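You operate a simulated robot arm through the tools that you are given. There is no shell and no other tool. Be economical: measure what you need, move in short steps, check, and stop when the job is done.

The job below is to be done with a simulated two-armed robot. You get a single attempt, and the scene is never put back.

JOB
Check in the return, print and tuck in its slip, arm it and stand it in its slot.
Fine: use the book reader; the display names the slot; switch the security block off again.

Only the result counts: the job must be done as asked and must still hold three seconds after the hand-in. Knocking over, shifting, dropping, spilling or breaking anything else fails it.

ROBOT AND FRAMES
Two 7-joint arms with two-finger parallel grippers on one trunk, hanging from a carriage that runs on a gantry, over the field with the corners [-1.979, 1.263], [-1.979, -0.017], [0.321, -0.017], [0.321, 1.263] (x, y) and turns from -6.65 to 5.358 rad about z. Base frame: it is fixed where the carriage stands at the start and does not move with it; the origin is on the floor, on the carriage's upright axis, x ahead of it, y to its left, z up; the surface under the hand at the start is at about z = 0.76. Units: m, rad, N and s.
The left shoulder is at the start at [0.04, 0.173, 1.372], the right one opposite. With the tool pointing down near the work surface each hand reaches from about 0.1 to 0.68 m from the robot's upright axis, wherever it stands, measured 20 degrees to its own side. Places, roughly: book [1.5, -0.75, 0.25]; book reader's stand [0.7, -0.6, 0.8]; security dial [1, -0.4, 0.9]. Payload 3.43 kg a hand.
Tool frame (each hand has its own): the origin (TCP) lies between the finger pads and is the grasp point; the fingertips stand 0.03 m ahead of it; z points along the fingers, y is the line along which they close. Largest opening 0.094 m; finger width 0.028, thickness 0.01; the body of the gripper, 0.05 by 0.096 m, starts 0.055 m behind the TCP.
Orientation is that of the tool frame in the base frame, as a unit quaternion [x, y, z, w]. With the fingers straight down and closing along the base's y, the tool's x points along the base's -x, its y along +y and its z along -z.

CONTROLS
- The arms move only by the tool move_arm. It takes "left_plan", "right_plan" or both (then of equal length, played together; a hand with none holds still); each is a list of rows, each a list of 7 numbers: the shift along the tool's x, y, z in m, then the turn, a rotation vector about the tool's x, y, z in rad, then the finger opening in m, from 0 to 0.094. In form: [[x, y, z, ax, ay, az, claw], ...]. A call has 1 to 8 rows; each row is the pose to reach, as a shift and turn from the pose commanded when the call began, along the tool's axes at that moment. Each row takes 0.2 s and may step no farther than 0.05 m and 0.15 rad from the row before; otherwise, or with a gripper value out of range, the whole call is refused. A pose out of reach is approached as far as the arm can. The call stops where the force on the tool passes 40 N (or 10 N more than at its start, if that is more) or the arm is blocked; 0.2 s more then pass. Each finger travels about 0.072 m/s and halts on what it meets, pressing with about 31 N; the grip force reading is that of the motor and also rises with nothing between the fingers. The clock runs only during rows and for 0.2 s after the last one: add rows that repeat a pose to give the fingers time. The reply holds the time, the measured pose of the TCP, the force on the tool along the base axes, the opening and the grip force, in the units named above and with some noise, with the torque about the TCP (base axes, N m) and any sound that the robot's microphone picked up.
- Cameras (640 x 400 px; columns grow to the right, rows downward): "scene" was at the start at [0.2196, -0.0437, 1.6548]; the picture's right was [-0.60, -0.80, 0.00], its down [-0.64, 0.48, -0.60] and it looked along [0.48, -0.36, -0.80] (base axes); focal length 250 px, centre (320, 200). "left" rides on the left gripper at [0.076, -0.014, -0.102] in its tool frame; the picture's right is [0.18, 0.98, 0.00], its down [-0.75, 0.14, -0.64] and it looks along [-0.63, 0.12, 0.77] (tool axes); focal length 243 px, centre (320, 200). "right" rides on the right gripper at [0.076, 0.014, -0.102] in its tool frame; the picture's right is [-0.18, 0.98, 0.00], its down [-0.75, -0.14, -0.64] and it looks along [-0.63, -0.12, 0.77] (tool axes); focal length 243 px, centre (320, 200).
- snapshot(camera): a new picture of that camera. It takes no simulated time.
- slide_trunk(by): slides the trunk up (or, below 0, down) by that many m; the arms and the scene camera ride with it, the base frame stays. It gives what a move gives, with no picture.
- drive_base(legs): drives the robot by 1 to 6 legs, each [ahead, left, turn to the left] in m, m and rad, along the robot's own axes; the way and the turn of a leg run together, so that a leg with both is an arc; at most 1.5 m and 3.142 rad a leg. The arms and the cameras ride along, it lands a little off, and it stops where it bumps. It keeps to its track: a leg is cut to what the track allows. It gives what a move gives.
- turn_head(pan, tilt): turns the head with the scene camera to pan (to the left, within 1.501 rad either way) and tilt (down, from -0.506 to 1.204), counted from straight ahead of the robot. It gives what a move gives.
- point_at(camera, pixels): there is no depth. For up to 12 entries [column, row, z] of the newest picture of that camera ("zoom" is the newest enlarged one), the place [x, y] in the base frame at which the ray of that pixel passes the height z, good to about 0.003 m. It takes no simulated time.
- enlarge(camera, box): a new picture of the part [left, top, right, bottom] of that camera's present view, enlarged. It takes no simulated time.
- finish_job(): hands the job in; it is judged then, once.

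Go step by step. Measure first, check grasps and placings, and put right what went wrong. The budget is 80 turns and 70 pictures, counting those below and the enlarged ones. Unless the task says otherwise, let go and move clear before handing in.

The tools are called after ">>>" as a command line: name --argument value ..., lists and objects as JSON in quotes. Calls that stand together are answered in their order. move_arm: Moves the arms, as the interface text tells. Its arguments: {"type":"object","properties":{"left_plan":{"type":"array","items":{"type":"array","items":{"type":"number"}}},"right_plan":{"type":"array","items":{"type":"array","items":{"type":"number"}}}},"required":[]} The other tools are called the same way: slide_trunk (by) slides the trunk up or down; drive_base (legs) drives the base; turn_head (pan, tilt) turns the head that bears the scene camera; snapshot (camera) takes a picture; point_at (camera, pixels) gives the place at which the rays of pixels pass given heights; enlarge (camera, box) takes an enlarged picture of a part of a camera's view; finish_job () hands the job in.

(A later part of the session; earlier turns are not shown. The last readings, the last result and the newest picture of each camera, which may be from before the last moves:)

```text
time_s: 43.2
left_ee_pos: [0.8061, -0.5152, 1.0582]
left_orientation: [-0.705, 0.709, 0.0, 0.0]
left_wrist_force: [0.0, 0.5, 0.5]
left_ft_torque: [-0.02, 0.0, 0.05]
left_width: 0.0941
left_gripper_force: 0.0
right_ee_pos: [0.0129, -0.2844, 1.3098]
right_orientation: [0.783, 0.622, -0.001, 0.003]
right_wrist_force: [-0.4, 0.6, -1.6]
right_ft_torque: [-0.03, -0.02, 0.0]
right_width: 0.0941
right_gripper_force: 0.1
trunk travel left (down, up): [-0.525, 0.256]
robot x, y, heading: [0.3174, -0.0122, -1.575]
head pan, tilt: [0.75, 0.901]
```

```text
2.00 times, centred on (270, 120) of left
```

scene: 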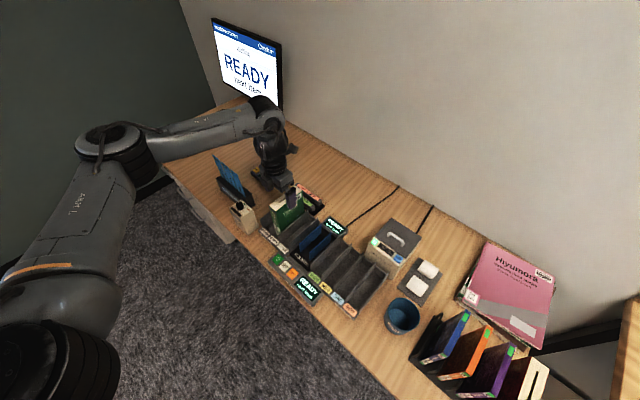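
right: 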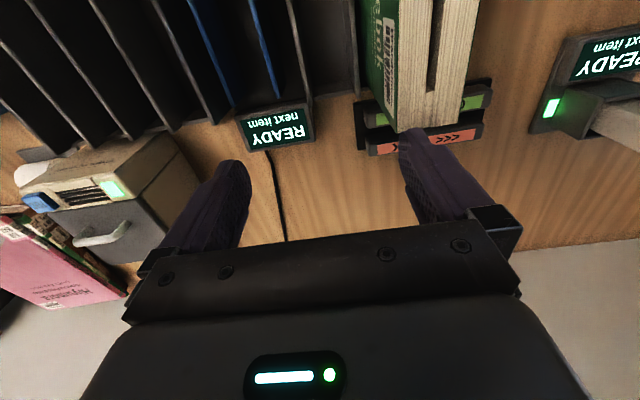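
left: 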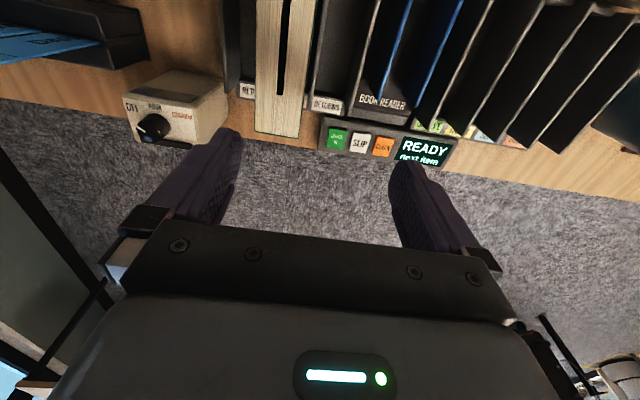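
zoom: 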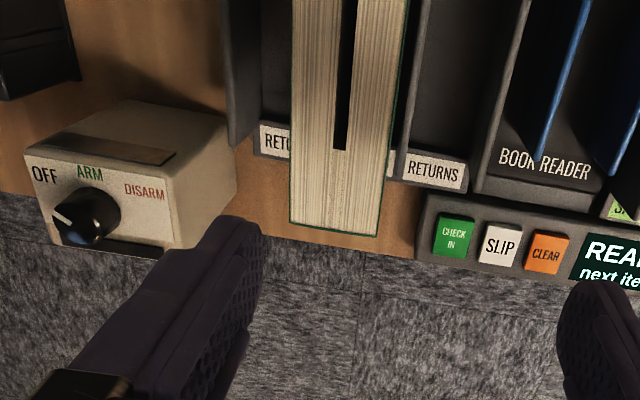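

Book x 0.822–0.857 confirmed. I go over it and down to TCP z 0.93 (tips 0.90, above the slot walls), then close.

>>> move_arm --left_plan '[[0.022, -0.017, 0, 0, 0, 0, 0.094], [0.045, -0.033, 0, 0, 0, 0, 0.094], [0.045, -0.033, 0.04, 0, 0, 0, 0.094], [0.045, -0.033, 0.085, 0, 0, 0, 0.094], [0.045, -0.033, 0.128, 0, 0, 0, 0.094], [0.045, -0.033, 0.128, 0, 0, 0, 0.094]]'

>>> move_arm --left_plan '[[0, 0, 0, 0, 0, 0, 0.06], [0, 0, 0, 0, 0, 0, 0.02], [0, 0, 0, 0, 0, 0, 0.02], [0, 0, 0, 0, 0, 0, 0.02], [0, 0, 0, 0, 0, 0, 0.02]]'

```text
time_s: 44.6
left_ee_pos: [0.84, -0.5596, 0.9294]
left_orientation: [-0.705, 0.709, -0.001, 0.0]
left_wrist_force: [-0.9, -0.2, 0.9]
left_ft_torque: [0.0, 0.01, 0.03]
left_width: 0.0941
left_gripper_force: 0.1
right_ee_pos: [0.0141, -0.2851, 1.3092]
right_orientation: [0.783, 0.622, -0.001, 0.004]
right_wrist_force: [-0.1, -0.8, 0.2]
right_ft_torque: [0.01, 0.0, -0.03]
right_width: 0.0939
right_gripper_force: 0.1
trunk travel left (down, up): [-0.525, 0.256]
robot x, y, heading: [0.3208, -0.016, -1.573]
head pan, tilt: [0.75, 0.901]
```

```text
time_s: 45.8
left_ee_pos: [0.8391, -0.5605, 0.9293]
left_orientation: [-0.706, 0.709, 0.0, 0.0]
left_wrist_force: [0.1, -0.4, -0.4]
left_ft_torque: [-0.02, -0.06, 0.03]
left_width: 0.0421
left_gripper_force: 30.5
right_ee_pos: [0.0133, -0.2842, 1.3092]
right_orientation: [0.783, 0.622, -0.001, 0.004]
right_wrist_force: [-0.2, 0.6, 0.3]
right_ft_torque: [0.0, 0.0, -0.01]
right_width: 0.0941
right_gripper_force: 0.1
trunk travel left (down, up): [-0.525, 0.256]
robot x, y, heading: [0.3237, -0.0153, -1.573]
head pan, tilt: [0.75, 0.901]
```

Gripped (opening 0.042, 30 N). I lift straight up 0.13 and look.

>>> move_arm --left_plan '[[0, 0, -0.04, 0, 0, 0, 0.02], [0, 0, -0.085, 0, 0, 0, 0.02], [0, 0, -0.13, 0, 0, 0, 0.02]]'

>>> snapshot --camera "left"

>>> enlarge --camera "scene" --box '[230, 160, 390, 260]'

```text
time_s: 46.6
left_ee_pos: [0.8384, -0.5601, 1.0612]
left_orientation: [-0.706, 0.708, 0.0, 0.001]
left_wrist_force: [0.8, 0.6, -4.1]
left_ft_torque: [0.02, 0.04, -0.03]
left_width: 0.042
left_gripper_force: 31.2
right_ee_pos: [0.0134, -0.2844, 1.3089]
right_orientation: [0.783, 0.622, -0.002, 0.003]
right_wrist_force: [0.6, -0.2, -0.6]
right_ft_torque: [0.0, 0.0, 0.03]
right_width: 0.0939
right_gripper_force: 0.1
trunk travel left (down, up): [-0.525, 0.256]
robot x, y, heading: [0.3187, -0.0149, -1.575]
head pan, tilt: [0.75, 0.901]
```

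```text
42 pictures are left
```

left: 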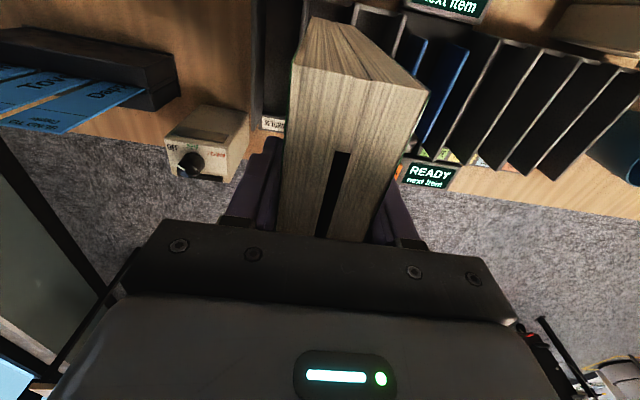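

```text
4.00 times, centred on (310, 210) of scene
```

zoom: 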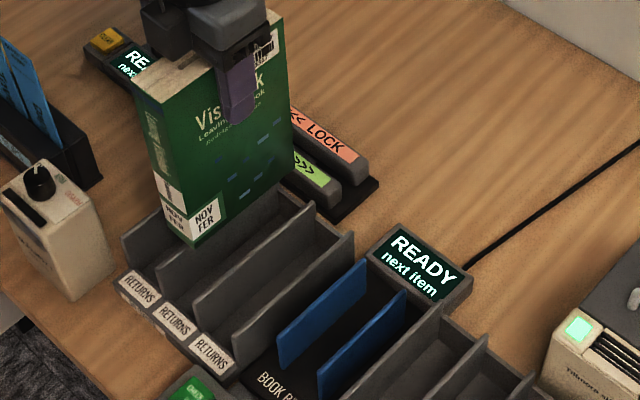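

Book is off, wrist bears ~4 N. I measure the fins' upper edges (zoom (365,262), (403,291) etc.) from this nearer view.

>>> point_at --camera "zoom" --pixels '[[279, 330, 0.83], [365, 262, 0.83], [319, 367, 0.83], [404, 291, 0.83], [278, 368, 0.78], [318, 398, 0.78], [355, 232, 0.85], [316, 205, 0.85], [272, 178, 0.85], [194, 247, 0.89], [135, 85, 1.093], [160, 115, 1.093]]'

>>> point_at --camera "left" --pixels '[[428, 40, 0.83], [420, 145, 0.83], [468, 48, 0.83], [428, 152, 0.83]]'

>>> enlarge --camera "left" --box '[340, 0, 500, 200]'

```text
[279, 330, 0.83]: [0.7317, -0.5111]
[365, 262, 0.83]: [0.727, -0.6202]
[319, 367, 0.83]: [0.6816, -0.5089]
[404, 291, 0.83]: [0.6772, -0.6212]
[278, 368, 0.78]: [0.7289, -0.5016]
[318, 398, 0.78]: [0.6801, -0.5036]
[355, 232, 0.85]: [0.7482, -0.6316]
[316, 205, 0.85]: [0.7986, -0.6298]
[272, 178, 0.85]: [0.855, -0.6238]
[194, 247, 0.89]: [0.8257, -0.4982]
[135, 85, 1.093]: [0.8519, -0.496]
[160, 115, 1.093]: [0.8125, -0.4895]
```

```text
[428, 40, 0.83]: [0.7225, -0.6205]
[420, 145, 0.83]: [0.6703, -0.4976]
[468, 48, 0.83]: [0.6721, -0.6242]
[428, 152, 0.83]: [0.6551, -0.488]
```

```text
2.00 times, centred on (420, 100) of left
```

zoom: 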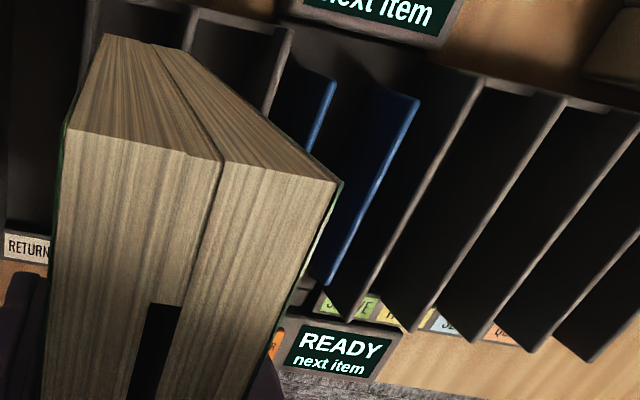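

Fins centre around x 0.700. I carry the book over (x −0.139), lower to just above the fins and check alignment.

>>> move_arm --left_plan '[[0, 0.045, 0, 0, 0, 0, 0.02], [0, 0.09, 0, 0, 0, 0, 0.02], [0, 0.1384, 0, 0, 0, 0, 0.02], [0, 0.1384, 0.03, 0, 0, 0, 0.02], [0, 0.1384, 0.055, 0, 0, 0, 0.02], [0, 0.1384, 0.055, 0, 0, 0, 0.02]]'

>>> enlarge --camera "scene" --box '[270, 180, 366, 260]'

>>> enlarge --camera "left" --box '[220, 0, 460, 200]'

```text
time_s: 48.0
left_ee_pos: [0.7017, -0.5584, 1.0029]
left_orientation: [-0.706, 0.709, -0.001, -0.001]
left_wrist_force: [-0.1, -0.2, -3.7]
left_ft_torque: [-0.01, 0.02, 0.0]
left_width: 0.0424
left_gripper_force: 30.9
right_ee_pos: [0.0136, -0.2846, 1.3096]
right_orientation: [0.783, 0.622, 0.001, 0.003]
right_wrist_force: [-0.3, 0.8, -0.4]
right_ft_torque: [-0.02, 0.0, 0.0]
right_width: 0.0941
right_gripper_force: 0.2
trunk travel left (down, up): [-0.525, 0.256]
robot x, y, heading: [0.3221, -0.0124, -1.578]
head pan, tilt: [0.75, 0.901]
```

```text
5.00 times, centred on (318, 220) of scene
```

zoom: 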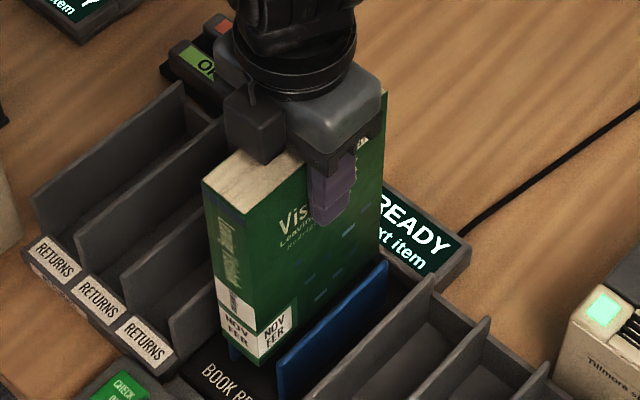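

```text
2.00 times, centred on (340, 100) of left
```

zoom: 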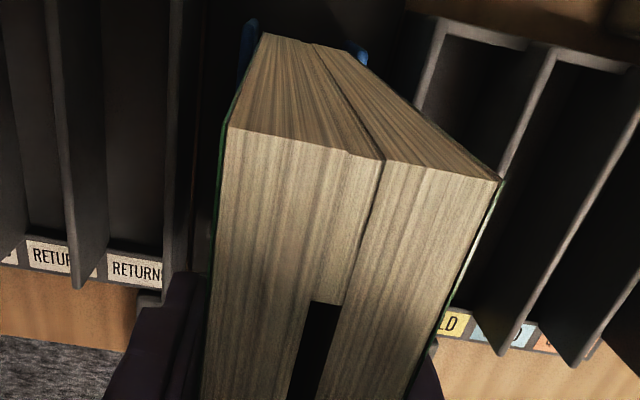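

The fins peek out evenly on both sides of the book's lower edge (left view 249 and 360, book 262–350), so I lower it between them.

>>> move_arm --left_plan '[[0, 0, 0.02, 0, 0, 0, 0.02], [0, 0, 0.04, 0, 0, 0, 0.02], [0, 0, 0.055, 0, 0, 0, 0.02], [0, 0, 0.064, 0, 0, 0, 0.02]]'

>>> enlarge --camera "scene" --box '[270, 190, 366, 270]'

```text
time_s: 49.0
left_ee_pos: [0.7012, -0.5594, 0.9385]
left_orientation: [-0.705, 0.709, 0.001, 0.0]
left_wrist_force: [-0.1, -0.4, -4.7]
left_ft_torque: [-0.04, 0.02, -0.02]
left_width: 0.0425
left_gripper_force: 31.5
right_ee_pos: [0.0128, -0.2844, 1.3096]
right_orientation: [0.783, 0.622, 0.0, 0.003]
right_wrist_force: [0.0, 0.5, -0.4]
right_ft_torque: [0.01, 0.0, 0.02]
right_width: 0.094
right_gripper_force: 0.0
trunk travel left (down, up): [-0.525, 0.256]
robot x, y, heading: [0.3147, -0.0152, -1.57]
head pan, tilt: [0.75, 0.901]
```

```text
5.00 times, centred on (318, 230) of scene
```

zoom: 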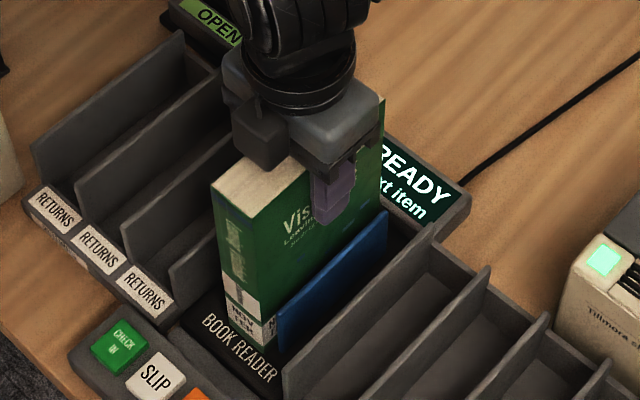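

It is inside the fins without side force. I lower the last bit gently.

>>> move_arm --left_plan '[[0, 0, 0.004, 0, 0, 0, 0.02], [0, 0, 0.008, 0, 0, 0, 0.02]]'

```text
time_s: 49.6
left_ee_pos: [0.7009, -0.5623, 0.9351]
left_orientation: [-0.707, 0.708, -0.001, -0.001]
left_wrist_force: [-1.8, 5.8, 24.8]
left_ft_torque: [-0.14, -0.01, -0.04]
left_width: 0.0425
left_gripper_force: 31.2
right_ee_pos: [0.0141, -0.2856, 1.31]
right_orientation: [0.783, 0.621, 0.0, 0.005]
right_wrist_force: [0.4, -0.7, 0.8]
right_ft_torque: [0.02, 0.01, -0.03]
right_width: 0.094
right_gripper_force: 0.1
trunk travel left (down, up): [-0.525, 0.256]
robot x, y, heading: [0.3213, -0.0152, -1.575]
head pan, tilt: [0.75, 0.901]
```

Resting on the reader floor. I release, rise, and look at the displays.

>>> move_arm --left_plan '[[0, 0, -0.003, 0, 0, 0, 0.05], [0, 0, -0.003, 0, 0, 0, 0.094], [0, 0, -0.003, 0, 0, 0, 0.094], [0, 0, -0.003, 0, 0, 0, 0.094], [0, 0, -0.05, 0, 0, 0, 0.094], [0, 0, -0.1, 0, 0, 0, 0.094], [-0.05, 0, -0.1, 0, 0, 0, 0.094], [-0.1, 0, -0.1, 0, 0, 0, 0.094]]'

>>> snapshot --camera "left"

>>> enlarge --camera "scene" --box '[250, 180, 410, 300]'

```text
time_s: 51.4
left_ee_pos: [0.7023, -0.456, 1.0326]
left_orientation: [-0.705, 0.709, -0.001, 0.0]
left_wrist_force: [1.1, 0.4, 0.3]
left_ft_torque: [0.01, 0.03, 0.02]
left_width: 0.0939
left_gripper_force: 0.0
right_ee_pos: [0.0139, -0.2842, 1.3092]
right_orientation: [0.783, 0.622, 0.001, 0.003]
right_wrist_force: [-0.6, 0.4, 0.1]
right_ft_torque: [0.01, 0.0, 0.01]
right_width: 0.0937
right_gripper_force: 0.0
trunk travel left (down, up): [-0.525, 0.256]
robot x, y, heading: [0.3211, -0.0138, -1.574]
head pan, tilt: [0.75, 0.901]
```

```text
36 pictures are left
```

left: 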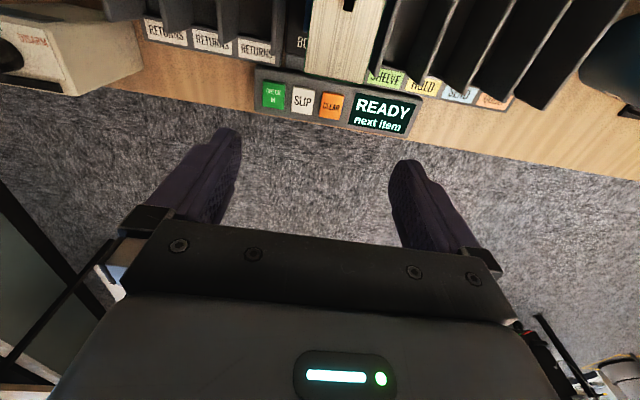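

```text
3.33 times, centred on (330, 240) of scene
```

zoom: 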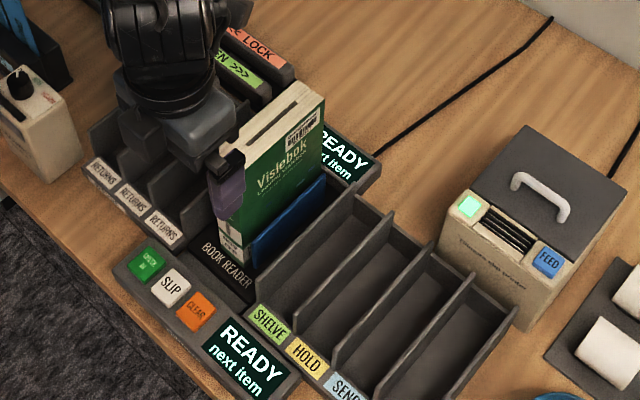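

The book stands well in the reader; CHECK IN at ~[0.758,−0.42,0.79]. To keep the hand camera off the book while pressing, I turn the hand 90° (camera toward −x), close the fingers and go above the button.

>>> move_arm --left_plan '[[-0.01, -0.01, 0, 0, 0, 0.14, 0.06], [-0.02, -0.02, 0, 0, 0, 0.28, 0.03], [-0.036, -0.03, 0, 0, 0, 0.42, 0.0], [-0.036, -0.04, 0, 0, 0, 0.56, 0.0], [-0.036, -0.056, 0, 0, 0, 0.7, 0.0], [-0.036, -0.056, 0, 0, 0, 0.84, 0.0], [-0.036, -0.056, 0, 0, 0, 0.98, 0.0], [-0.036, -0.056, 0, 0, 0, 1.12, 0.0]]'

>>> move_arm --left_plan '[[0, 0, 0, 0, 0, 0.15, 0.0], [0, 0, 0, 0, 0, 0.3, 0.0], [0, 0, 0, 0, 0, 0.445, 0.0], [0, 0, 0, 0, 0, 0.445, 0.0]]'

>>> snapshot --camera "left"

```text
time_s: 53.2
left_ee_pos: [0.7563, -0.4232, 1.0317]
left_orientation: [-0.22, 0.976, -0.001, 0.0]
left_wrist_force: [-0.2, 0.1, 0.1]
left_ft_torque: [0.01, -0.02, -0.03]
left_width: 0.0
left_gripper_force: 30.4
right_ee_pos: [0.0144, -0.2838, 1.3097]
right_orientation: [0.783, 0.622, 0.0, 0.004]
right_wrist_force: [-0.5, 0.7, 0.1]
right_ft_torque: [-0.03, 0.03, -0.01]
right_width: 0.094
right_gripper_force: 0.2
trunk travel left (down, up): [-0.525, 0.256]
robot x, y, heading: [0.3189, -0.0143, -1.577]
head pan, tilt: [0.75, 0.901]
```

```text
time_s: 54.2
left_ee_pos: [0.7566, -0.4225, 1.0324]
left_orientation: [0.0, 1.0, 0.0, 0.0]
left_wrist_force: [0.2, 0.6, -0.1]
left_ft_torque: [0.0, -0.04, -0.03]
left_width: 0.0
left_gripper_force: 31.2
right_ee_pos: [0.0136, -0.2843, 1.3093]
right_orientation: [0.783, 0.622, 0.0, 0.003]
right_wrist_force: [0.3, 0.1, 0.0]
right_ft_torque: [0.02, -0.04, 0.01]
right_width: 0.0942
right_gripper_force: 0.1
trunk travel left (down, up): [-0.525, 0.256]
robot x, y, heading: [0.3219, -0.0133, -1.58]
head pan, tilt: [0.75, 0.901]
```

```text
34 pictures are left
```

left: 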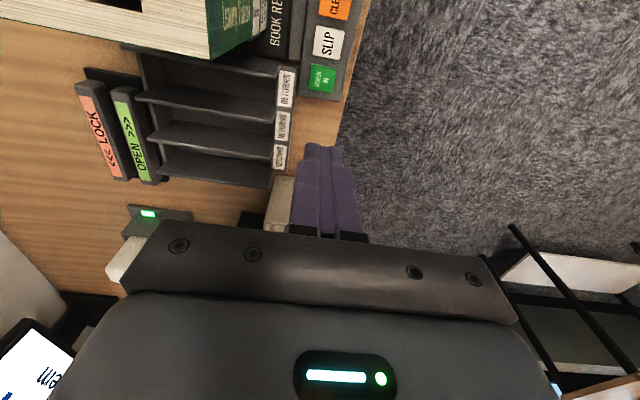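

I confirm the button positions from this view.

>>> point_at --camera "left" --pixels '[[321, 79, 0.79], [328, 42, 0.79], [334, 8, 0.79], [309, 91, 0.79], [335, 66, 0.79]]'

>>> move_arm --left_plan '[[0, 0.002, 0.05, 0, 0, 0, 0.0], [0, 0.002, 0.1, 0, 0, 0, 0.0], [0, 0.002, 0.15, 0, 0, 0, 0.0], [0, 0.002, 0.18, 0, 0, 0, 0.0], [0, 0.002, 0.2, 0, 0, 0, 0.0]]'

```text
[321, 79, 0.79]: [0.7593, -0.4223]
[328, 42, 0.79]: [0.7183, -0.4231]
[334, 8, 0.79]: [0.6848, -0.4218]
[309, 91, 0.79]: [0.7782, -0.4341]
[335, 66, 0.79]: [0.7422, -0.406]
```

```text
time_s: 55.4
left_ee_pos: [0.7569, -0.4227, 0.8308]
left_orientation: [-0.001, 1.0, -0.001, 0.001]
left_wrist_force: [0.7, 0.1, 0.5]
left_ft_torque: [0.01, -0.02, 0.02]
left_width: 0.0
left_gripper_force: 30.8
right_ee_pos: [0.0142, -0.2851, 1.3096]
right_orientation: [0.783, 0.622, 0.0, 0.003]
right_wrist_force: [0.8, -0.3, 0.5]
right_ft_torque: [-0.02, 0.01, 0.02]
right_width: 0.094
right_gripper_force: 0.1
trunk travel left (down, up): [-0.525, 0.256]
robot x, y, heading: [0.3168, -0.0132, -1.582]
head pan, tilt: [0.75, 0.901]
```

Tips at z≈0.80, no contact yet. I press down in small steps until the button answers, then rise.

>>> move_arm --left_plan '[[0, 0, 0.006, 0, 0, 0, 0.0], [0, 0, 0.011, 0, 0, 0, 0.0], [0, 0, 0.015, 0, 0, 0, 0.0]]'

```text
time_s: 56.2
left_ee_pos: [0.7556, -0.4221, 0.8176]
left_orientation: [0.0, 1.0, -0.001, 0.0]
left_wrist_force: [-2.6, 3.1, 12.3]
left_ft_torque: [0.1, 0.02, 0.02]
left_width: 0.0002
left_gripper_force: 30.4
right_ee_pos: [0.0133, -0.2846, 1.3096]
right_orientation: [0.783, 0.622, 0.0, 0.003]
right_wrist_force: [0.4, -0.2, 0.4]
right_ft_torque: [0.04, -0.02, 0.02]
right_width: 0.0939
right_gripper_force: 0.0
trunk travel left (down, up): [-0.525, 0.256]
robot x, y, heading: [0.3196, -0.0116, -1.574]
head pan, tilt: [0.75, 0.901]
heard: click
```

A click was heard. I rise and read the displays.

>>> move_arm --left_plan '[[0, 0, -0.03, 0, 0, 0, 0.0], [0, 0, -0.06, 0, 0, 0, 0.0]]'

>>> snapshot --camera "scene"

>>> enlarge --camera "scene" --box '[200, 0, 360, 100]'

>>> enlarge --camera "scene" --box '[250, 190, 410, 310]'

```text
time_s: 56.8
left_ee_pos: [0.7558, -0.4222, 0.8762]
left_orientation: [0.0, 1.0, 0.0, 0.001]
left_wrist_force: [-0.3, 0.6, -0.7]
left_ft_torque: [0.0, 0.01, 0.0]
left_width: 0.0
left_gripper_force: 31.1
right_ee_pos: [0.0137, -0.284, 1.3111]
right_orientation: [0.783, 0.622, 0.001, 0.003]
right_wrist_force: [0.5, -0.3, -0.5]
right_ft_torque: [-0.03, 0.0, -0.03]
right_width: 0.0941
right_gripper_force: 0.2
trunk travel left (down, up): [-0.525, 0.256]
robot x, y, heading: [0.322, -0.013, -1.576]
head pan, tilt: [0.75, 0.901]
```

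```text
33 pictures are left
```

scene: 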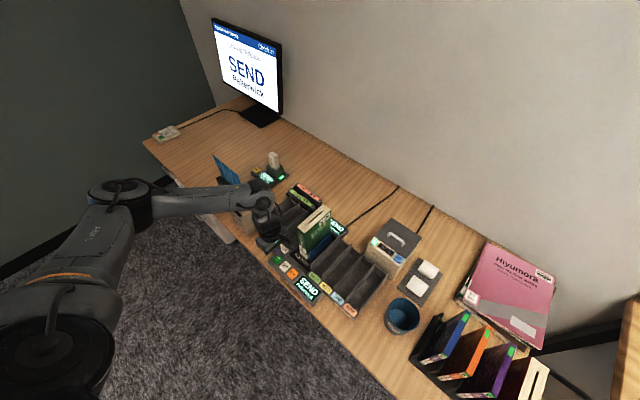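

```text
4.00 times, centred on (280, 50) of scene
```

zoom: 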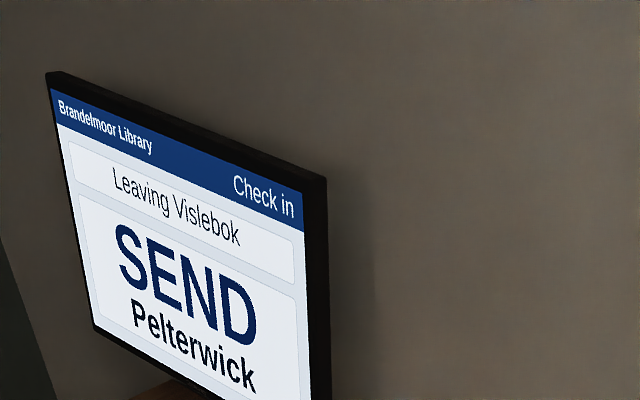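

```text
3.33 times, centred on (330, 250) of scene
```

zoom: 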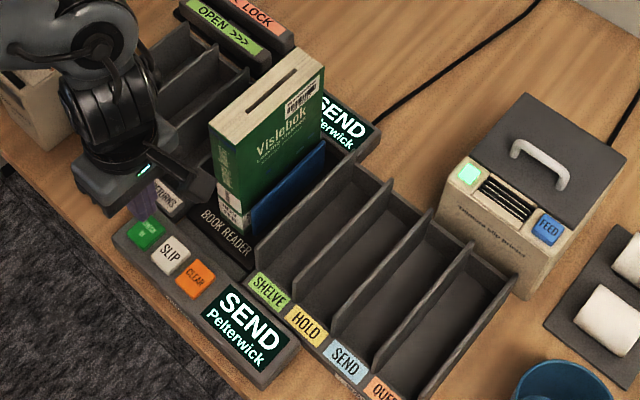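

Display: SEND — Pelterwick. Now SLIP at x≈0.719: shift 0.037 and press the same depth.

>>> move_arm --left_plan '[[0.037, 0, 0, 0, 0, 0, 0.0], [0.037, 0, 0.035, 0, 0, 0, 0.0], [0.037, 0, 0.05, 0, 0, 0, 0.0], [0.037, 0, 0.056, 0, 0, 0, 0.0], [0.037, 0, 0.06, 0, 0, 0, 0.0]]'

>>> move_arm --left_plan '[[0, 0, -0.04, 0, 0, 0, 0.0], [0, 0, -0.08, 0, 0, 0, 0.0], [-0.04, 0, -0.12, 0, 0, 0, 0.0], [-0.04, 0, -0.16, 0, 0, 0, 0.0], [-0.04, 0, -0.2, 0, 0, 0, 0.0]]'

>>> enlarge --camera "scene" --box '[280, 190, 440, 310]'

```text
time_s: 58.0
left_ee_pos: [0.7194, -0.4219, 0.8174]
left_orientation: [-0.001, 1.0, 0.0, 0.001]
left_wrist_force: [-1.7, 4.3, 11.8]
left_ft_torque: [0.13, 0.07, 0.01]
left_width: 0.0001
left_gripper_force: 31.1
right_ee_pos: [0.0138, -0.2843, 1.3095]
right_orientation: [0.783, 0.622, 0.0, 0.003]
right_wrist_force: [0.3, -0.3, 0.3]
right_ft_torque: [0.0, -0.02, 0.0]
right_width: 0.0939
right_gripper_force: 0.0
trunk travel left (down, up): [-0.525, 0.256]
robot x, y, heading: [0.3151, -0.016, -1.574]
head pan, tilt: [0.75, 0.901]
heard: click
```

```text
refused: row 3 steps farther than a row can; nothing moved
```

```text
3.33 times, centred on (360, 250) of scene
```

zoom: 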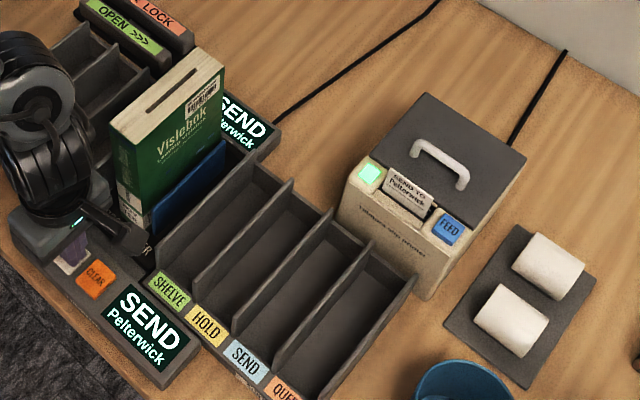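

Click, and the slip "SEND TO Pelterwick" emerges from the printer. I raise the hand and look again.

>>> move_arm --left_plan '[[0, 0, -0.045, 0, 0, 0, 0.0], [0, 0, -0.09, 0, 0, 0, 0.0], [-0.02, 0, -0.13, 0, 0, 0, 0.02], [-0.04, 0, -0.17, 0, 0, 0, 0.04], [-0.04, 0, -0.21, 0, 0, 0, 0.06], [-0.04, 0, -0.25, 0, 0, 0, 0.06]]'

>>> turn_head --pan 0.3 --tilt 1.0

>>> snapshot --camera "scene"

```text
time_s: 59.4
left_ee_pos: [0.7592, -0.423, 1.0684]
left_orientation: [-0.001, 1.0, 0.001, 0.0]
left_wrist_force: [-0.2, 0.5, 0.3]
left_ft_torque: [0.0, 0.05, 0.01]
left_width: 0.0596
left_gripper_force: 0.0
right_ee_pos: [0.0141, -0.2851, 1.3088]
right_orientation: [0.783, 0.622, 0.0, 0.004]
right_wrist_force: [0.1, -0.5, 0.2]
right_ft_torque: [0.03, 0.0, -0.02]
right_width: 0.0942
right_gripper_force: 0.0
trunk travel left (down, up): [-0.525, 0.256]
robot x, y, heading: [0.3239, -0.0102, -1.575]
head pan, tilt: [0.75, 0.901]
```

```text
time_s: 60.3
left_ee_pos: [0.7591, -0.4218, 1.0668]
left_orientation: [-0.001, 1.0, 0.001, 0.0]
left_wrist_force: [-0.2, 0.3, -0.1]
left_ft_torque: [0.01, -0.03, -0.01]
left_width: 0.0598
left_gripper_force: 0.0
right_ee_pos: [0.0139, -0.284, 1.3097]
right_orientation: [0.783, 0.622, 0.001, 0.004]
right_wrist_force: [0.2, -0.4, 0.3]
right_ft_torque: [0.02, 0.01, 0.01]
right_width: 0.0941
right_gripper_force: 0.1
trunk travel left (down, up): [-0.525, 0.256]
robot x, y, heading: [0.3191, -0.0113, -1.571]
head pan, tilt: [0.3, 1.0]
```

```text
29 pictures are left
```

scene: 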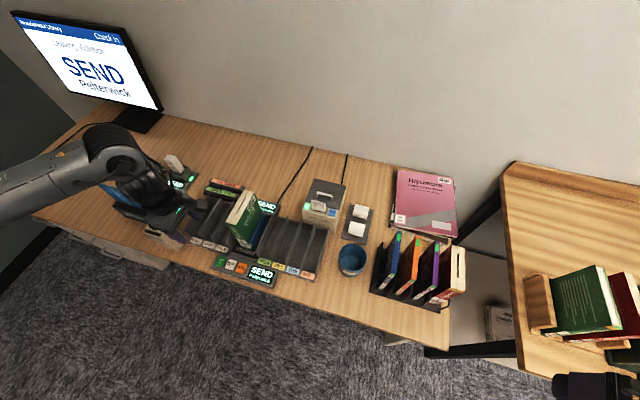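

I enlarge the printer and the slip.

>>> enlarge --camera "scene" --box '[290, 178, 354, 218]'

>>> point_at --camera "zoom" --pixels '[[320, 200, 0.9]]'

```text
10.00 times, centred on (322, 198) of scene
```

zoom: 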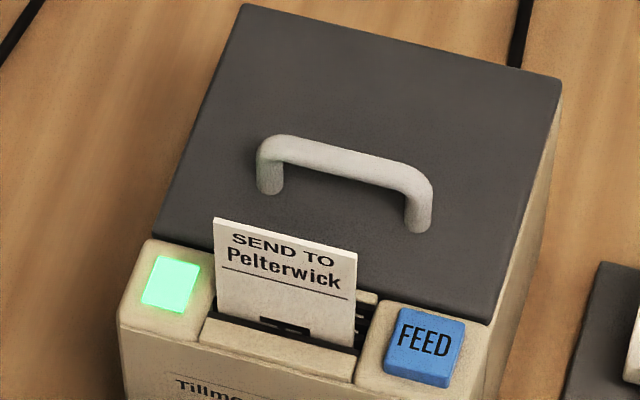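

```text
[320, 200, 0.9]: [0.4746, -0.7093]
```

The slip stands upright facing me, top edge (216,220)–(357,252) in the zoom. I query positions, then bring the open hand (closing along y) near above it for a second view.

>>> point_at --camera "zoom" --pixels '[[216, 220, 0.9], [216, 220, 0.95], [357, 252, 0.9], [357, 252, 0.95], [216, 315, 0.88], [353, 345, 0.88], [216, 315, 0.9], [353, 345, 0.9]]'

>>> move_arm --left_plan '[[0.035, -0.03, 0, 0, 0, 0, 0.06], [0.07, -0.06, 0, 0, 0, 0, 0.06], [0.105, -0.09, 0, 0, 0, 0, 0.06], [0.14, -0.12, 0, 0, 0, 0, 0.06], [0.175, -0.15, 0, 0, 0, 0, 0.06], [0.21, -0.18, 0, 0, 0, 0, 0.06], [0.23, -0.21, 0, 0, 0, 0, 0.06], [0.23, -0.24, 0, 0, 0, 0, 0.06]]'

>>> snapshot --camera "left"

```text
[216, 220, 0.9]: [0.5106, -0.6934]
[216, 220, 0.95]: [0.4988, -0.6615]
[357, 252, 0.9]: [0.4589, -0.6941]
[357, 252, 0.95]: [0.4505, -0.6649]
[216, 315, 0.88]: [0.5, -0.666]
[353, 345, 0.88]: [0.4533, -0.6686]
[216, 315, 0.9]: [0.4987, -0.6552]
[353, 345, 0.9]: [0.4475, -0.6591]
```

```text
time_s: 62.1
left_ee_pos: [0.5289, -0.6618, 1.0685]
left_orientation: [0.0, 1.0, -0.001, 0.0]
left_wrist_force: [0.4, 0.0, 0.5]
left_ft_torque: [0.0, -0.02, 0.0]
left_width: 0.06
left_gripper_force: 0.0
right_ee_pos: [0.012, -0.2852, 1.3098]
right_orientation: [0.783, 0.622, -0.001, 0.003]
right_wrist_force: [0.7, -0.2, -0.1]
right_ft_torque: [-0.04, 0.0, -0.01]
right_width: 0.0939
right_gripper_force: 0.1
trunk travel left (down, up): [-0.525, 0.256]
robot x, y, heading: [0.3198, -0.0169, -1.577]
head pan, tilt: [0.3, 1.0]
```

```text
27 pictures are left
```

left: 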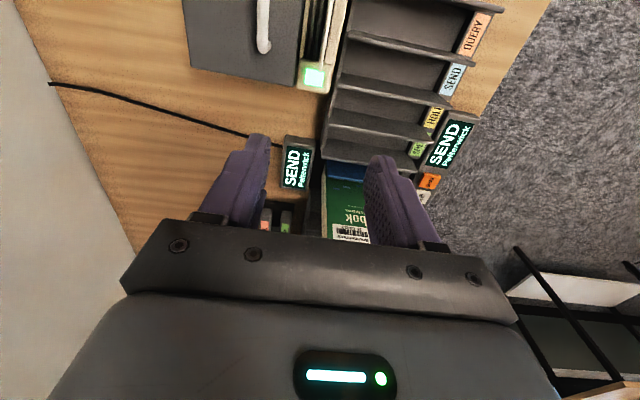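

The slip is at the picture's top around (318,30). I enlarge.

>>> enlarge --camera "left" --box '[240, 0, 400, 100]'

```text
4.00 times, centred on (320, 50) of left
```

zoom: 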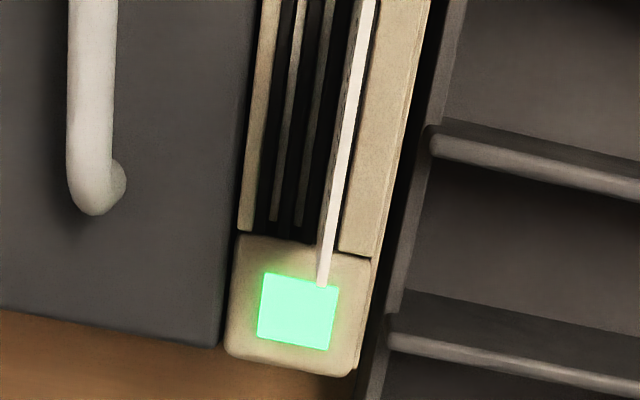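

I triangulate the slip's top +x corner (322,285).

>>> point_at --camera "zoom" --pixels '[[322, 285, 0.9], [322, 285, 0.95], [346, 130, 0.9], [362, 130, 0.9], [346, 130, 0.95], [362, 130, 0.95], [300, 345, 0.87], [370, 0, 0.9], [90, 205, 0.9], [405, 130, 0.88]]'

```text
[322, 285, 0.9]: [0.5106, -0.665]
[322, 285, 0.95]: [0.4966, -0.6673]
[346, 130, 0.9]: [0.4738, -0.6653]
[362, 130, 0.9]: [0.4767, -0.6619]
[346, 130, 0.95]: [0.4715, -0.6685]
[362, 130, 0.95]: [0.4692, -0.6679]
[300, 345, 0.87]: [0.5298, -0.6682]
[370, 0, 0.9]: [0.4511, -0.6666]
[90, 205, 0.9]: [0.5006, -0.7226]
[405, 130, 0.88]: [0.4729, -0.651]
```

Slip: top z≈0.942, y≈−0.667, x 0.452–0.499. I go above its middle, lower to TCP z 0.95 with 0.04 opening and grip.

>>> move_arm --left_plan '[[0.027, -0.003, 0, 0, 0, 0, 0.04], [0.0534, -0.005, 0, 0, 0, 0, 0.04], [0.0534, -0.005, 0.04, 0, 0, 0, 0.04], [0.0534, -0.005, 0.08, 0, 0, 0, 0.04], [0.0534, -0.005, 0.1185, 0, 0, 0, 0.04], [0.0534, -0.005, 0.1185, 0, 0, 0, 0.0], [0.0534, -0.005, 0.1185, 0, 0, 0, 0.0], [0.0534, -0.005, 0.1185, 0, 0, 0, 0.0]]'

>>> enlarge --camera "scene" --box '[282, 168, 362, 218]'

```text
time_s: 63.9
left_ee_pos: [0.4777, -0.6679, 0.9467]
left_orientation: [-0.001, 1.0, 0.0, 0.0]
left_wrist_force: [0.9, -0.1, -0.1]
left_ft_torque: [-0.03, 0.02, 0.0]
left_width: 0.0005
left_gripper_force: 31.2
right_ee_pos: [0.0139, -0.2854, 1.3092]
right_orientation: [0.783, 0.622, 0.001, 0.003]
right_wrist_force: [-0.4, -1.0, 0.4]
right_ft_torque: [-0.04, -0.02, -0.03]
right_width: 0.094
right_gripper_force: 0.0
trunk travel left (down, up): [-0.525, 0.256]
robot x, y, heading: [0.3209, -0.0146, -1.576]
head pan, tilt: [0.3, 1.0]
```

```text
8.00 times, centred on (322, 193) of scene
```

zoom: 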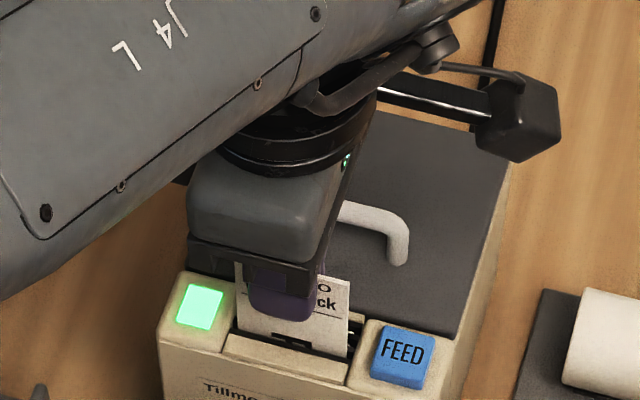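

Opening 0.0005 with the finger in front of the slip — a thin paper grip. I pull up 0.12.

>>> move_arm --left_plan '[[0, 0, -0.02, 0, 0, 0, 0.0], [0, 0, -0.04, 0, 0, 0, 0.0], [0, 0, -0.07, 0, 0, 0, 0.0], [0, 0, -0.1, 0, 0, 0, 0.0], [0, 0, -0.13, 0, 0, 0, 0.0], [0, 0, -0.16, 0, 0, 0, 0.0]]'

>>> enlarge --camera "scene" --box '[262, 138, 372, 218]'

>>> snapshot --camera "left"

```text
time_s: 65.3
left_ee_pos: [0.4774, -0.6673, 1.1091]
left_orientation: [-0.001, 1.0, -0.001, 0.0]
left_wrist_force: [-0.4, -0.3, -0.2]
left_ft_torque: [-0.03, 0.03, 0.0]
left_width: 0.0006
left_gripper_force: 31.0
right_ee_pos: [0.0126, -0.2848, 1.3096]
right_orientation: [0.783, 0.622, -0.001, 0.003]
right_wrist_force: [-0.6, 0.0, 0.5]
right_ft_torque: [-0.03, 0.03, -0.02]
right_width: 0.0939
right_gripper_force: 0.0
trunk travel left (down, up): [-0.525, 0.256]
robot x, y, heading: [0.3231, -0.0121, -1.575]
head pan, tilt: [0.3, 1.0]
```

```text
5.00 times, centred on (317, 178) of scene
```

zoom: 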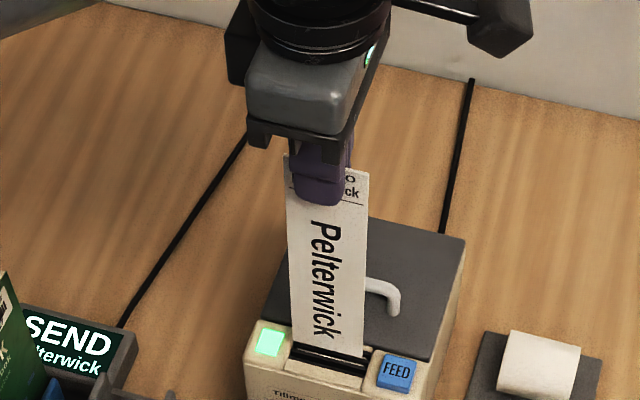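

```text
23 pictures are left
```

left: 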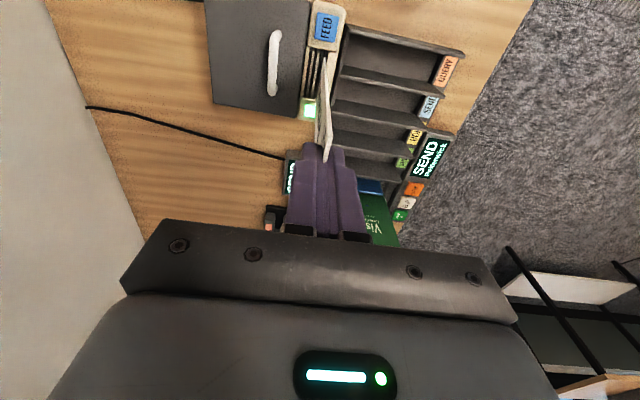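

The long slip came out ~0.16 and may still be in its slot. I raise 0.09 more and check its lower end.

>>> move_arm --left_plan '[[0, 0, -0.03, 0, 0, 0, 0.0], [0, 0, -0.06, 0, 0, 0, 0.0], [0, 0, -0.09, 0, 0, 0, 0.0]]'

>>> enlarge --camera "scene" --box '[242, 108, 402, 218]'

```text
time_s: 66.1
left_ee_pos: [0.4763, -0.6668, 1.1994]
left_orientation: [0.0, 1.0, 0.0, -0.001]
left_wrist_force: [-0.6, -0.2, 0.9]
left_ft_torque: [-0.01, -0.04, -0.05]
left_width: 0.0005
left_gripper_force: 31.0
right_ee_pos: [0.0122, -0.2852, 1.309]
right_orientation: [0.783, 0.622, 0.0, 0.004]
right_wrist_force: [0.1, -0.8, 0.3]
right_ft_torque: [0.0, -0.03, 0.0]
right_width: 0.0939
right_gripper_force: 0.1
trunk travel left (down, up): [-0.525, 0.256]
robot x, y, heading: [0.3214, -0.0158, -1.572]
head pan, tilt: [0.3, 1.0]
```

```text
3.64 times, centred on (322, 163) of scene
```

zoom: 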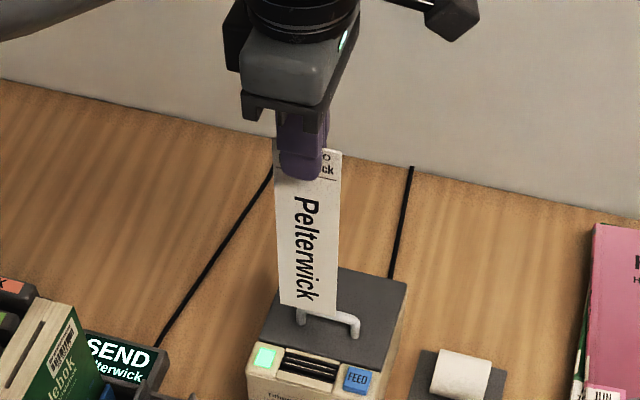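

The slip hangs free and straight. I measure its lower end and position relative to the fingers.

>>> point_at --camera "zoom" --pixels '[[280, 305, 1.0], [280, 305, 1.05], [337, 316, 1.0], [337, 316, 1.05], [342, 152, 1.2], [342, 152, 1.15], [273, 145, 1.2]]'

>>> enlarge --camera "scene" --box '[210, 170, 290, 220]'

>>> point_at --camera "zoom" --pixels '[[320, 200, 0.968]]'

```text
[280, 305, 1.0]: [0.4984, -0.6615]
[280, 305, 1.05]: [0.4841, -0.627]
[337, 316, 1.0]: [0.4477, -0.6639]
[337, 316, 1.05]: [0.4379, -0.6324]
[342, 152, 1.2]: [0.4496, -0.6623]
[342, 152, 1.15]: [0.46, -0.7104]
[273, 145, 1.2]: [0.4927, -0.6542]
```

```text
8.00 times, centred on (250, 195) of scene
```

zoom: 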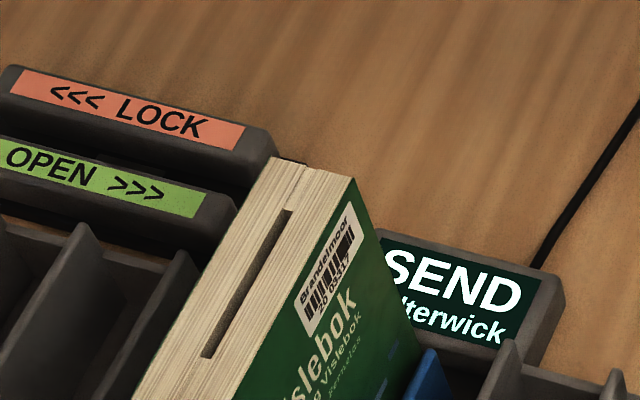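

```text
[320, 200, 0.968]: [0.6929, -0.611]
```

Slip's lower end is 0.206 below the TCP, and it is centred within 3 mm. I raise a little, carry it above the book and turn the hand 90° so the slip lines up with the slit.

>>> move_arm --left_plan '[[0, 0, -0.03, 0, 0, -0.14, 0], [-0.04, 0.018, -0.03, 0, 0, -0.28, 0], [-0.08, 0.036, -0.03, 0, 0, -0.42, 0], [-0.12, 0.054, -0.03, 0, 0, -0.56, 0], [-0.16, 0.072, -0.03, 0, 0, -0.7, 0], [-0.195, 0.09, -0.03, 0, 0, -0.84, 0], [-0.2237, 0.105, -0.03, 0, 0, -0.98, 0], [-0.2237, 0.105, -0.03, 0, 0, -1.12, 0]]'

>>> move_arm --left_plan '[[0, 0, 0, 0, 0, -0.15, 0], [0, 0, 0, 0, 0, -0.3, 0], [0, 0, 0, 0, 0, -0.4508, 0], [0, 0, 0, 0, 0, -0.4508, 0]]'

```text
time_s: 67.9
left_ee_pos: [0.6998, -0.5601, 1.2275]
left_orientation: [-0.533, 0.846, -0.001, 0.0]
left_wrist_force: [-0.7, 0.4, -0.3]
left_ft_torque: [0.01, 0.0, -0.04]
left_width: 0.0003
left_gripper_force: 31.3
right_ee_pos: [0.0129, -0.285, 1.309]
right_orientation: [0.783, 0.621, 0.0, 0.003]
right_wrist_force: [0.2, -0.2, 0.3]
right_ft_torque: [-0.02, -0.02, 0.02]
right_width: 0.0938
right_gripper_force: 0.1
trunk travel left (down, up): [-0.525, 0.256]
robot x, y, heading: [0.3175, -0.0174, -1.574]
head pan, tilt: [0.3, 1.0]
```

```text
time_s: 68.9
left_ee_pos: [0.6992, -0.5616, 1.2272]
left_orientation: [0.708, -0.706, 0.0, 0.0]
left_wrist_force: [0.5, 0.4, 0.1]
left_ft_torque: [0.0, -0.01, -0.04]
left_width: 0.0008
left_gripper_force: 31.1
right_ee_pos: [0.0136, -0.2847, 1.3091]
right_orientation: [0.783, 0.622, 0.001, 0.003]
right_wrist_force: [0.2, -0.4, -0.1]
right_ft_torque: [0.02, 0.02, 0.01]
right_width: 0.0942
right_gripper_force: 0.1
trunk travel left (down, up): [-0.525, 0.256]
robot x, y, heading: [0.3185, -0.0118, -1.575]
head pan, tilt: [0.3, 1.0]
```

In place. I lower until the slip's end is ~1 cm over the book and compare from both cameras.

>>> move_arm --left_plan '[[0, 0, 0.022, 0, 0, 0, 0], [0, 0, 0.044, 0, 0, 0, 0], [0, 0, 0.044, 0, 0, 0, 0]]'

>>> enlarge --camera "scene" --box '[210, 170, 290, 220]'

>>> enlarge --camera "left" --box '[260, 0, 380, 100]'

```text
time_s: 69.7
left_ee_pos: [0.7023, -0.561, 1.1849]
left_orientation: [0.708, -0.706, 0.0, 0.001]
left_wrist_force: [0.2, 0.0, -0.5]
left_ft_torque: [-0.02, 0.01, 0.01]
left_width: 0.0006
left_gripper_force: 31.1
right_ee_pos: [0.0132, -0.2851, 1.31]
right_orientation: [0.783, 0.622, 0.001, 0.003]
right_wrist_force: [-0.1, 0.0, -0.1]
right_ft_torque: [0.01, 0.0, 0.01]
right_width: 0.094
right_gripper_force: 0.0
trunk travel left (down, up): [-0.525, 0.256]
robot x, y, heading: [0.322, -0.0129, -1.574]
head pan, tilt: [0.3, 1.0]
```

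```text
8.00 times, centred on (250, 195) of scene
```

zoom: 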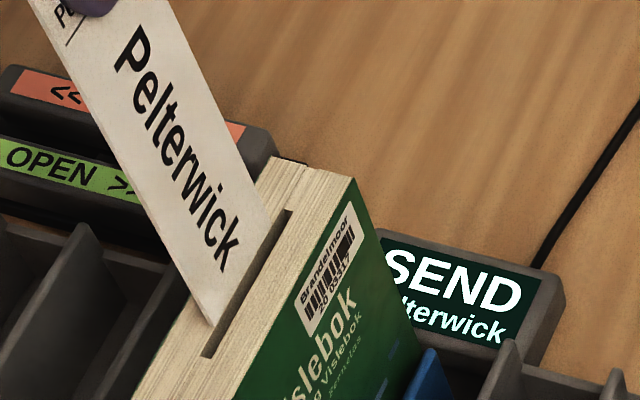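

```text
4.00 times, centred on (320, 50) of left
```

zoom: 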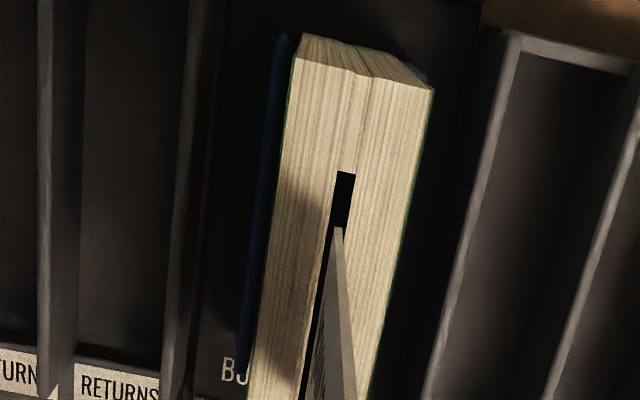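

Both views show the slip ~2.5 mm too far toward +x of the slit, lengthwise it is central. I shift 2.5 mm to −x and lower 7 mm, then recheck.

>>> move_arm --left_plan '[[0, 0.0025, 0, 0, 0, 0, 0], [0, 0.0025, 0.007, 0, 0, 0, 0], [0, 0.0025, 0.007, 0, 0, 0, 0]]'

>>> enlarge --camera "scene" --box '[226, 186, 266, 218]'

>>> enlarge --camera "left" --box '[290, 20, 370, 100]'

```text
time_s: 70.5
left_ee_pos: [0.6972, -0.5617, 1.1767]
left_orientation: [0.708, -0.707, 0.001, 0.0]
left_wrist_force: [-0.1, 0.6, 0.2]
left_ft_torque: [0.0, 0.0, -0.01]
left_width: 0.0005
left_gripper_force: 30.8
right_ee_pos: [0.0136, -0.2848, 1.31]
right_orientation: [0.783, 0.621, 0.0, 0.003]
right_wrist_force: [0.0, 0.5, -0.7]
right_ft_torque: [0.03, -0.01, 0.03]
right_width: 0.0941
right_gripper_force: 0.1
trunk travel left (down, up): [-0.525, 0.256]
robot x, y, heading: [0.3212, -0.014, -1.571]
head pan, tilt: [0.3, 1.0]
```

```text
12.50 times, centred on (246, 202) of scene
```

zoom: 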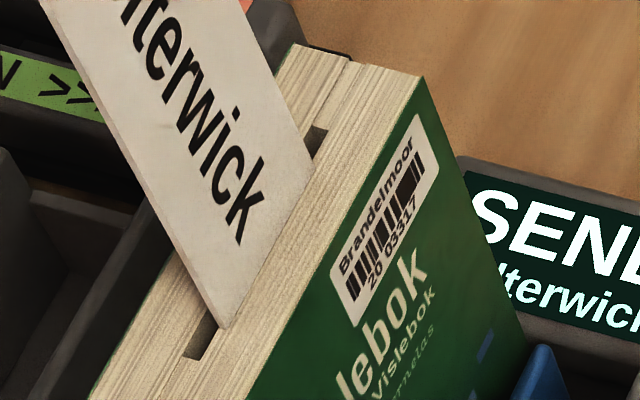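

```text
5.00 times, centred on (330, 60) of left
```

zoom: 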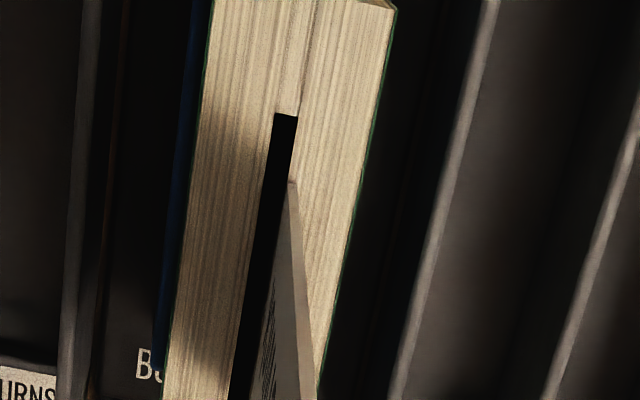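

Now the slip is ~3 mm past the slit toward −x (left zoom corner 292 vs slit 265–287). I shift back 3 mm and recheck.

>>> move_arm --left_plan '[[0, -0.003, 0, 0, 0, 0, 0], [0, -0.003, 0, 0, 0, 0, 0], [0, -0.003, 0, 0, 0, 0, 0]]'

>>> enlarge --camera "left" --box '[290, 20, 370, 100]'

```text
time_s: 71.3
left_ee_pos: [0.7004, -0.5607, 1.1797]
left_orientation: [0.708, -0.707, 0.0, -0.001]
left_wrist_force: [0.2, 0.5, 0.2]
left_ft_torque: [0.02, -0.01, 0.04]
left_width: 0.0004
left_gripper_force: 31.3
right_ee_pos: [0.0133, -0.2844, 1.3095]
right_orientation: [0.783, 0.622, 0.0, 0.003]
right_wrist_force: [0.8, -0.2, -0.5]
right_ft_torque: [0.0, 0.01, -0.02]
right_width: 0.0942
right_gripper_force: 0.0
trunk travel left (down, up): [-0.525, 0.256]
robot x, y, heading: [0.3241, -0.019, -1.576]
head pan, tilt: [0.3, 1.0]
```

```text
5.00 times, centred on (330, 60) of left
```

zoom: 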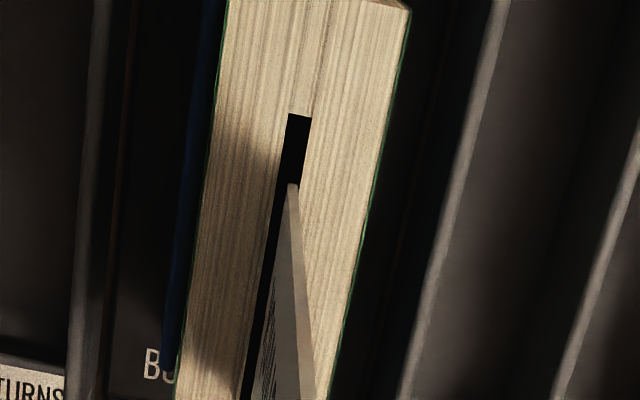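

Slip end is now centred in the slit (292 vs 280–300). I lower gently 0.03.

>>> move_arm --left_plan '[[0, 0, 0.007, 0, 0, 0, 0], [0, 0, 0.014, 0, 0, 0, 0], [0, 0, 0.022, 0, 0, 0, 0], [0, 0, 0.03, 0, 0, 0, 0]]'

>>> enlarge --camera "left" --box '[270, 20, 390, 140]'

```text
time_s: 72.3
left_ee_pos: [0.7012, -0.5624, 1.1475]
left_orientation: [0.708, -0.707, 0.0, 0.001]
left_wrist_force: [0.0, 0.5, 0.2]
left_ft_torque: [-0.01, -0.02, 0.03]
left_width: 0.0006
left_gripper_force: 31.6
right_ee_pos: [0.014, -0.2848, 1.3103]
right_orientation: [0.783, 0.622, 0.0, 0.003]
right_wrist_force: [-0.5, 0.3, 0.7]
right_ft_torque: [-0.02, 0.03, 0.02]
right_width: 0.0941
right_gripper_force: 0.0
trunk travel left (down, up): [-0.525, 0.256]
robot x, y, heading: [0.3197, -0.0171, -1.575]
head pan, tilt: [0.3, 1.0]
```

```text
3.33 times, centred on (330, 80) of left
```

zoom: 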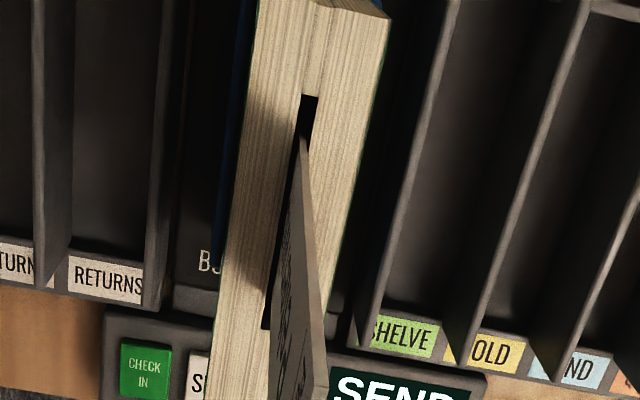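

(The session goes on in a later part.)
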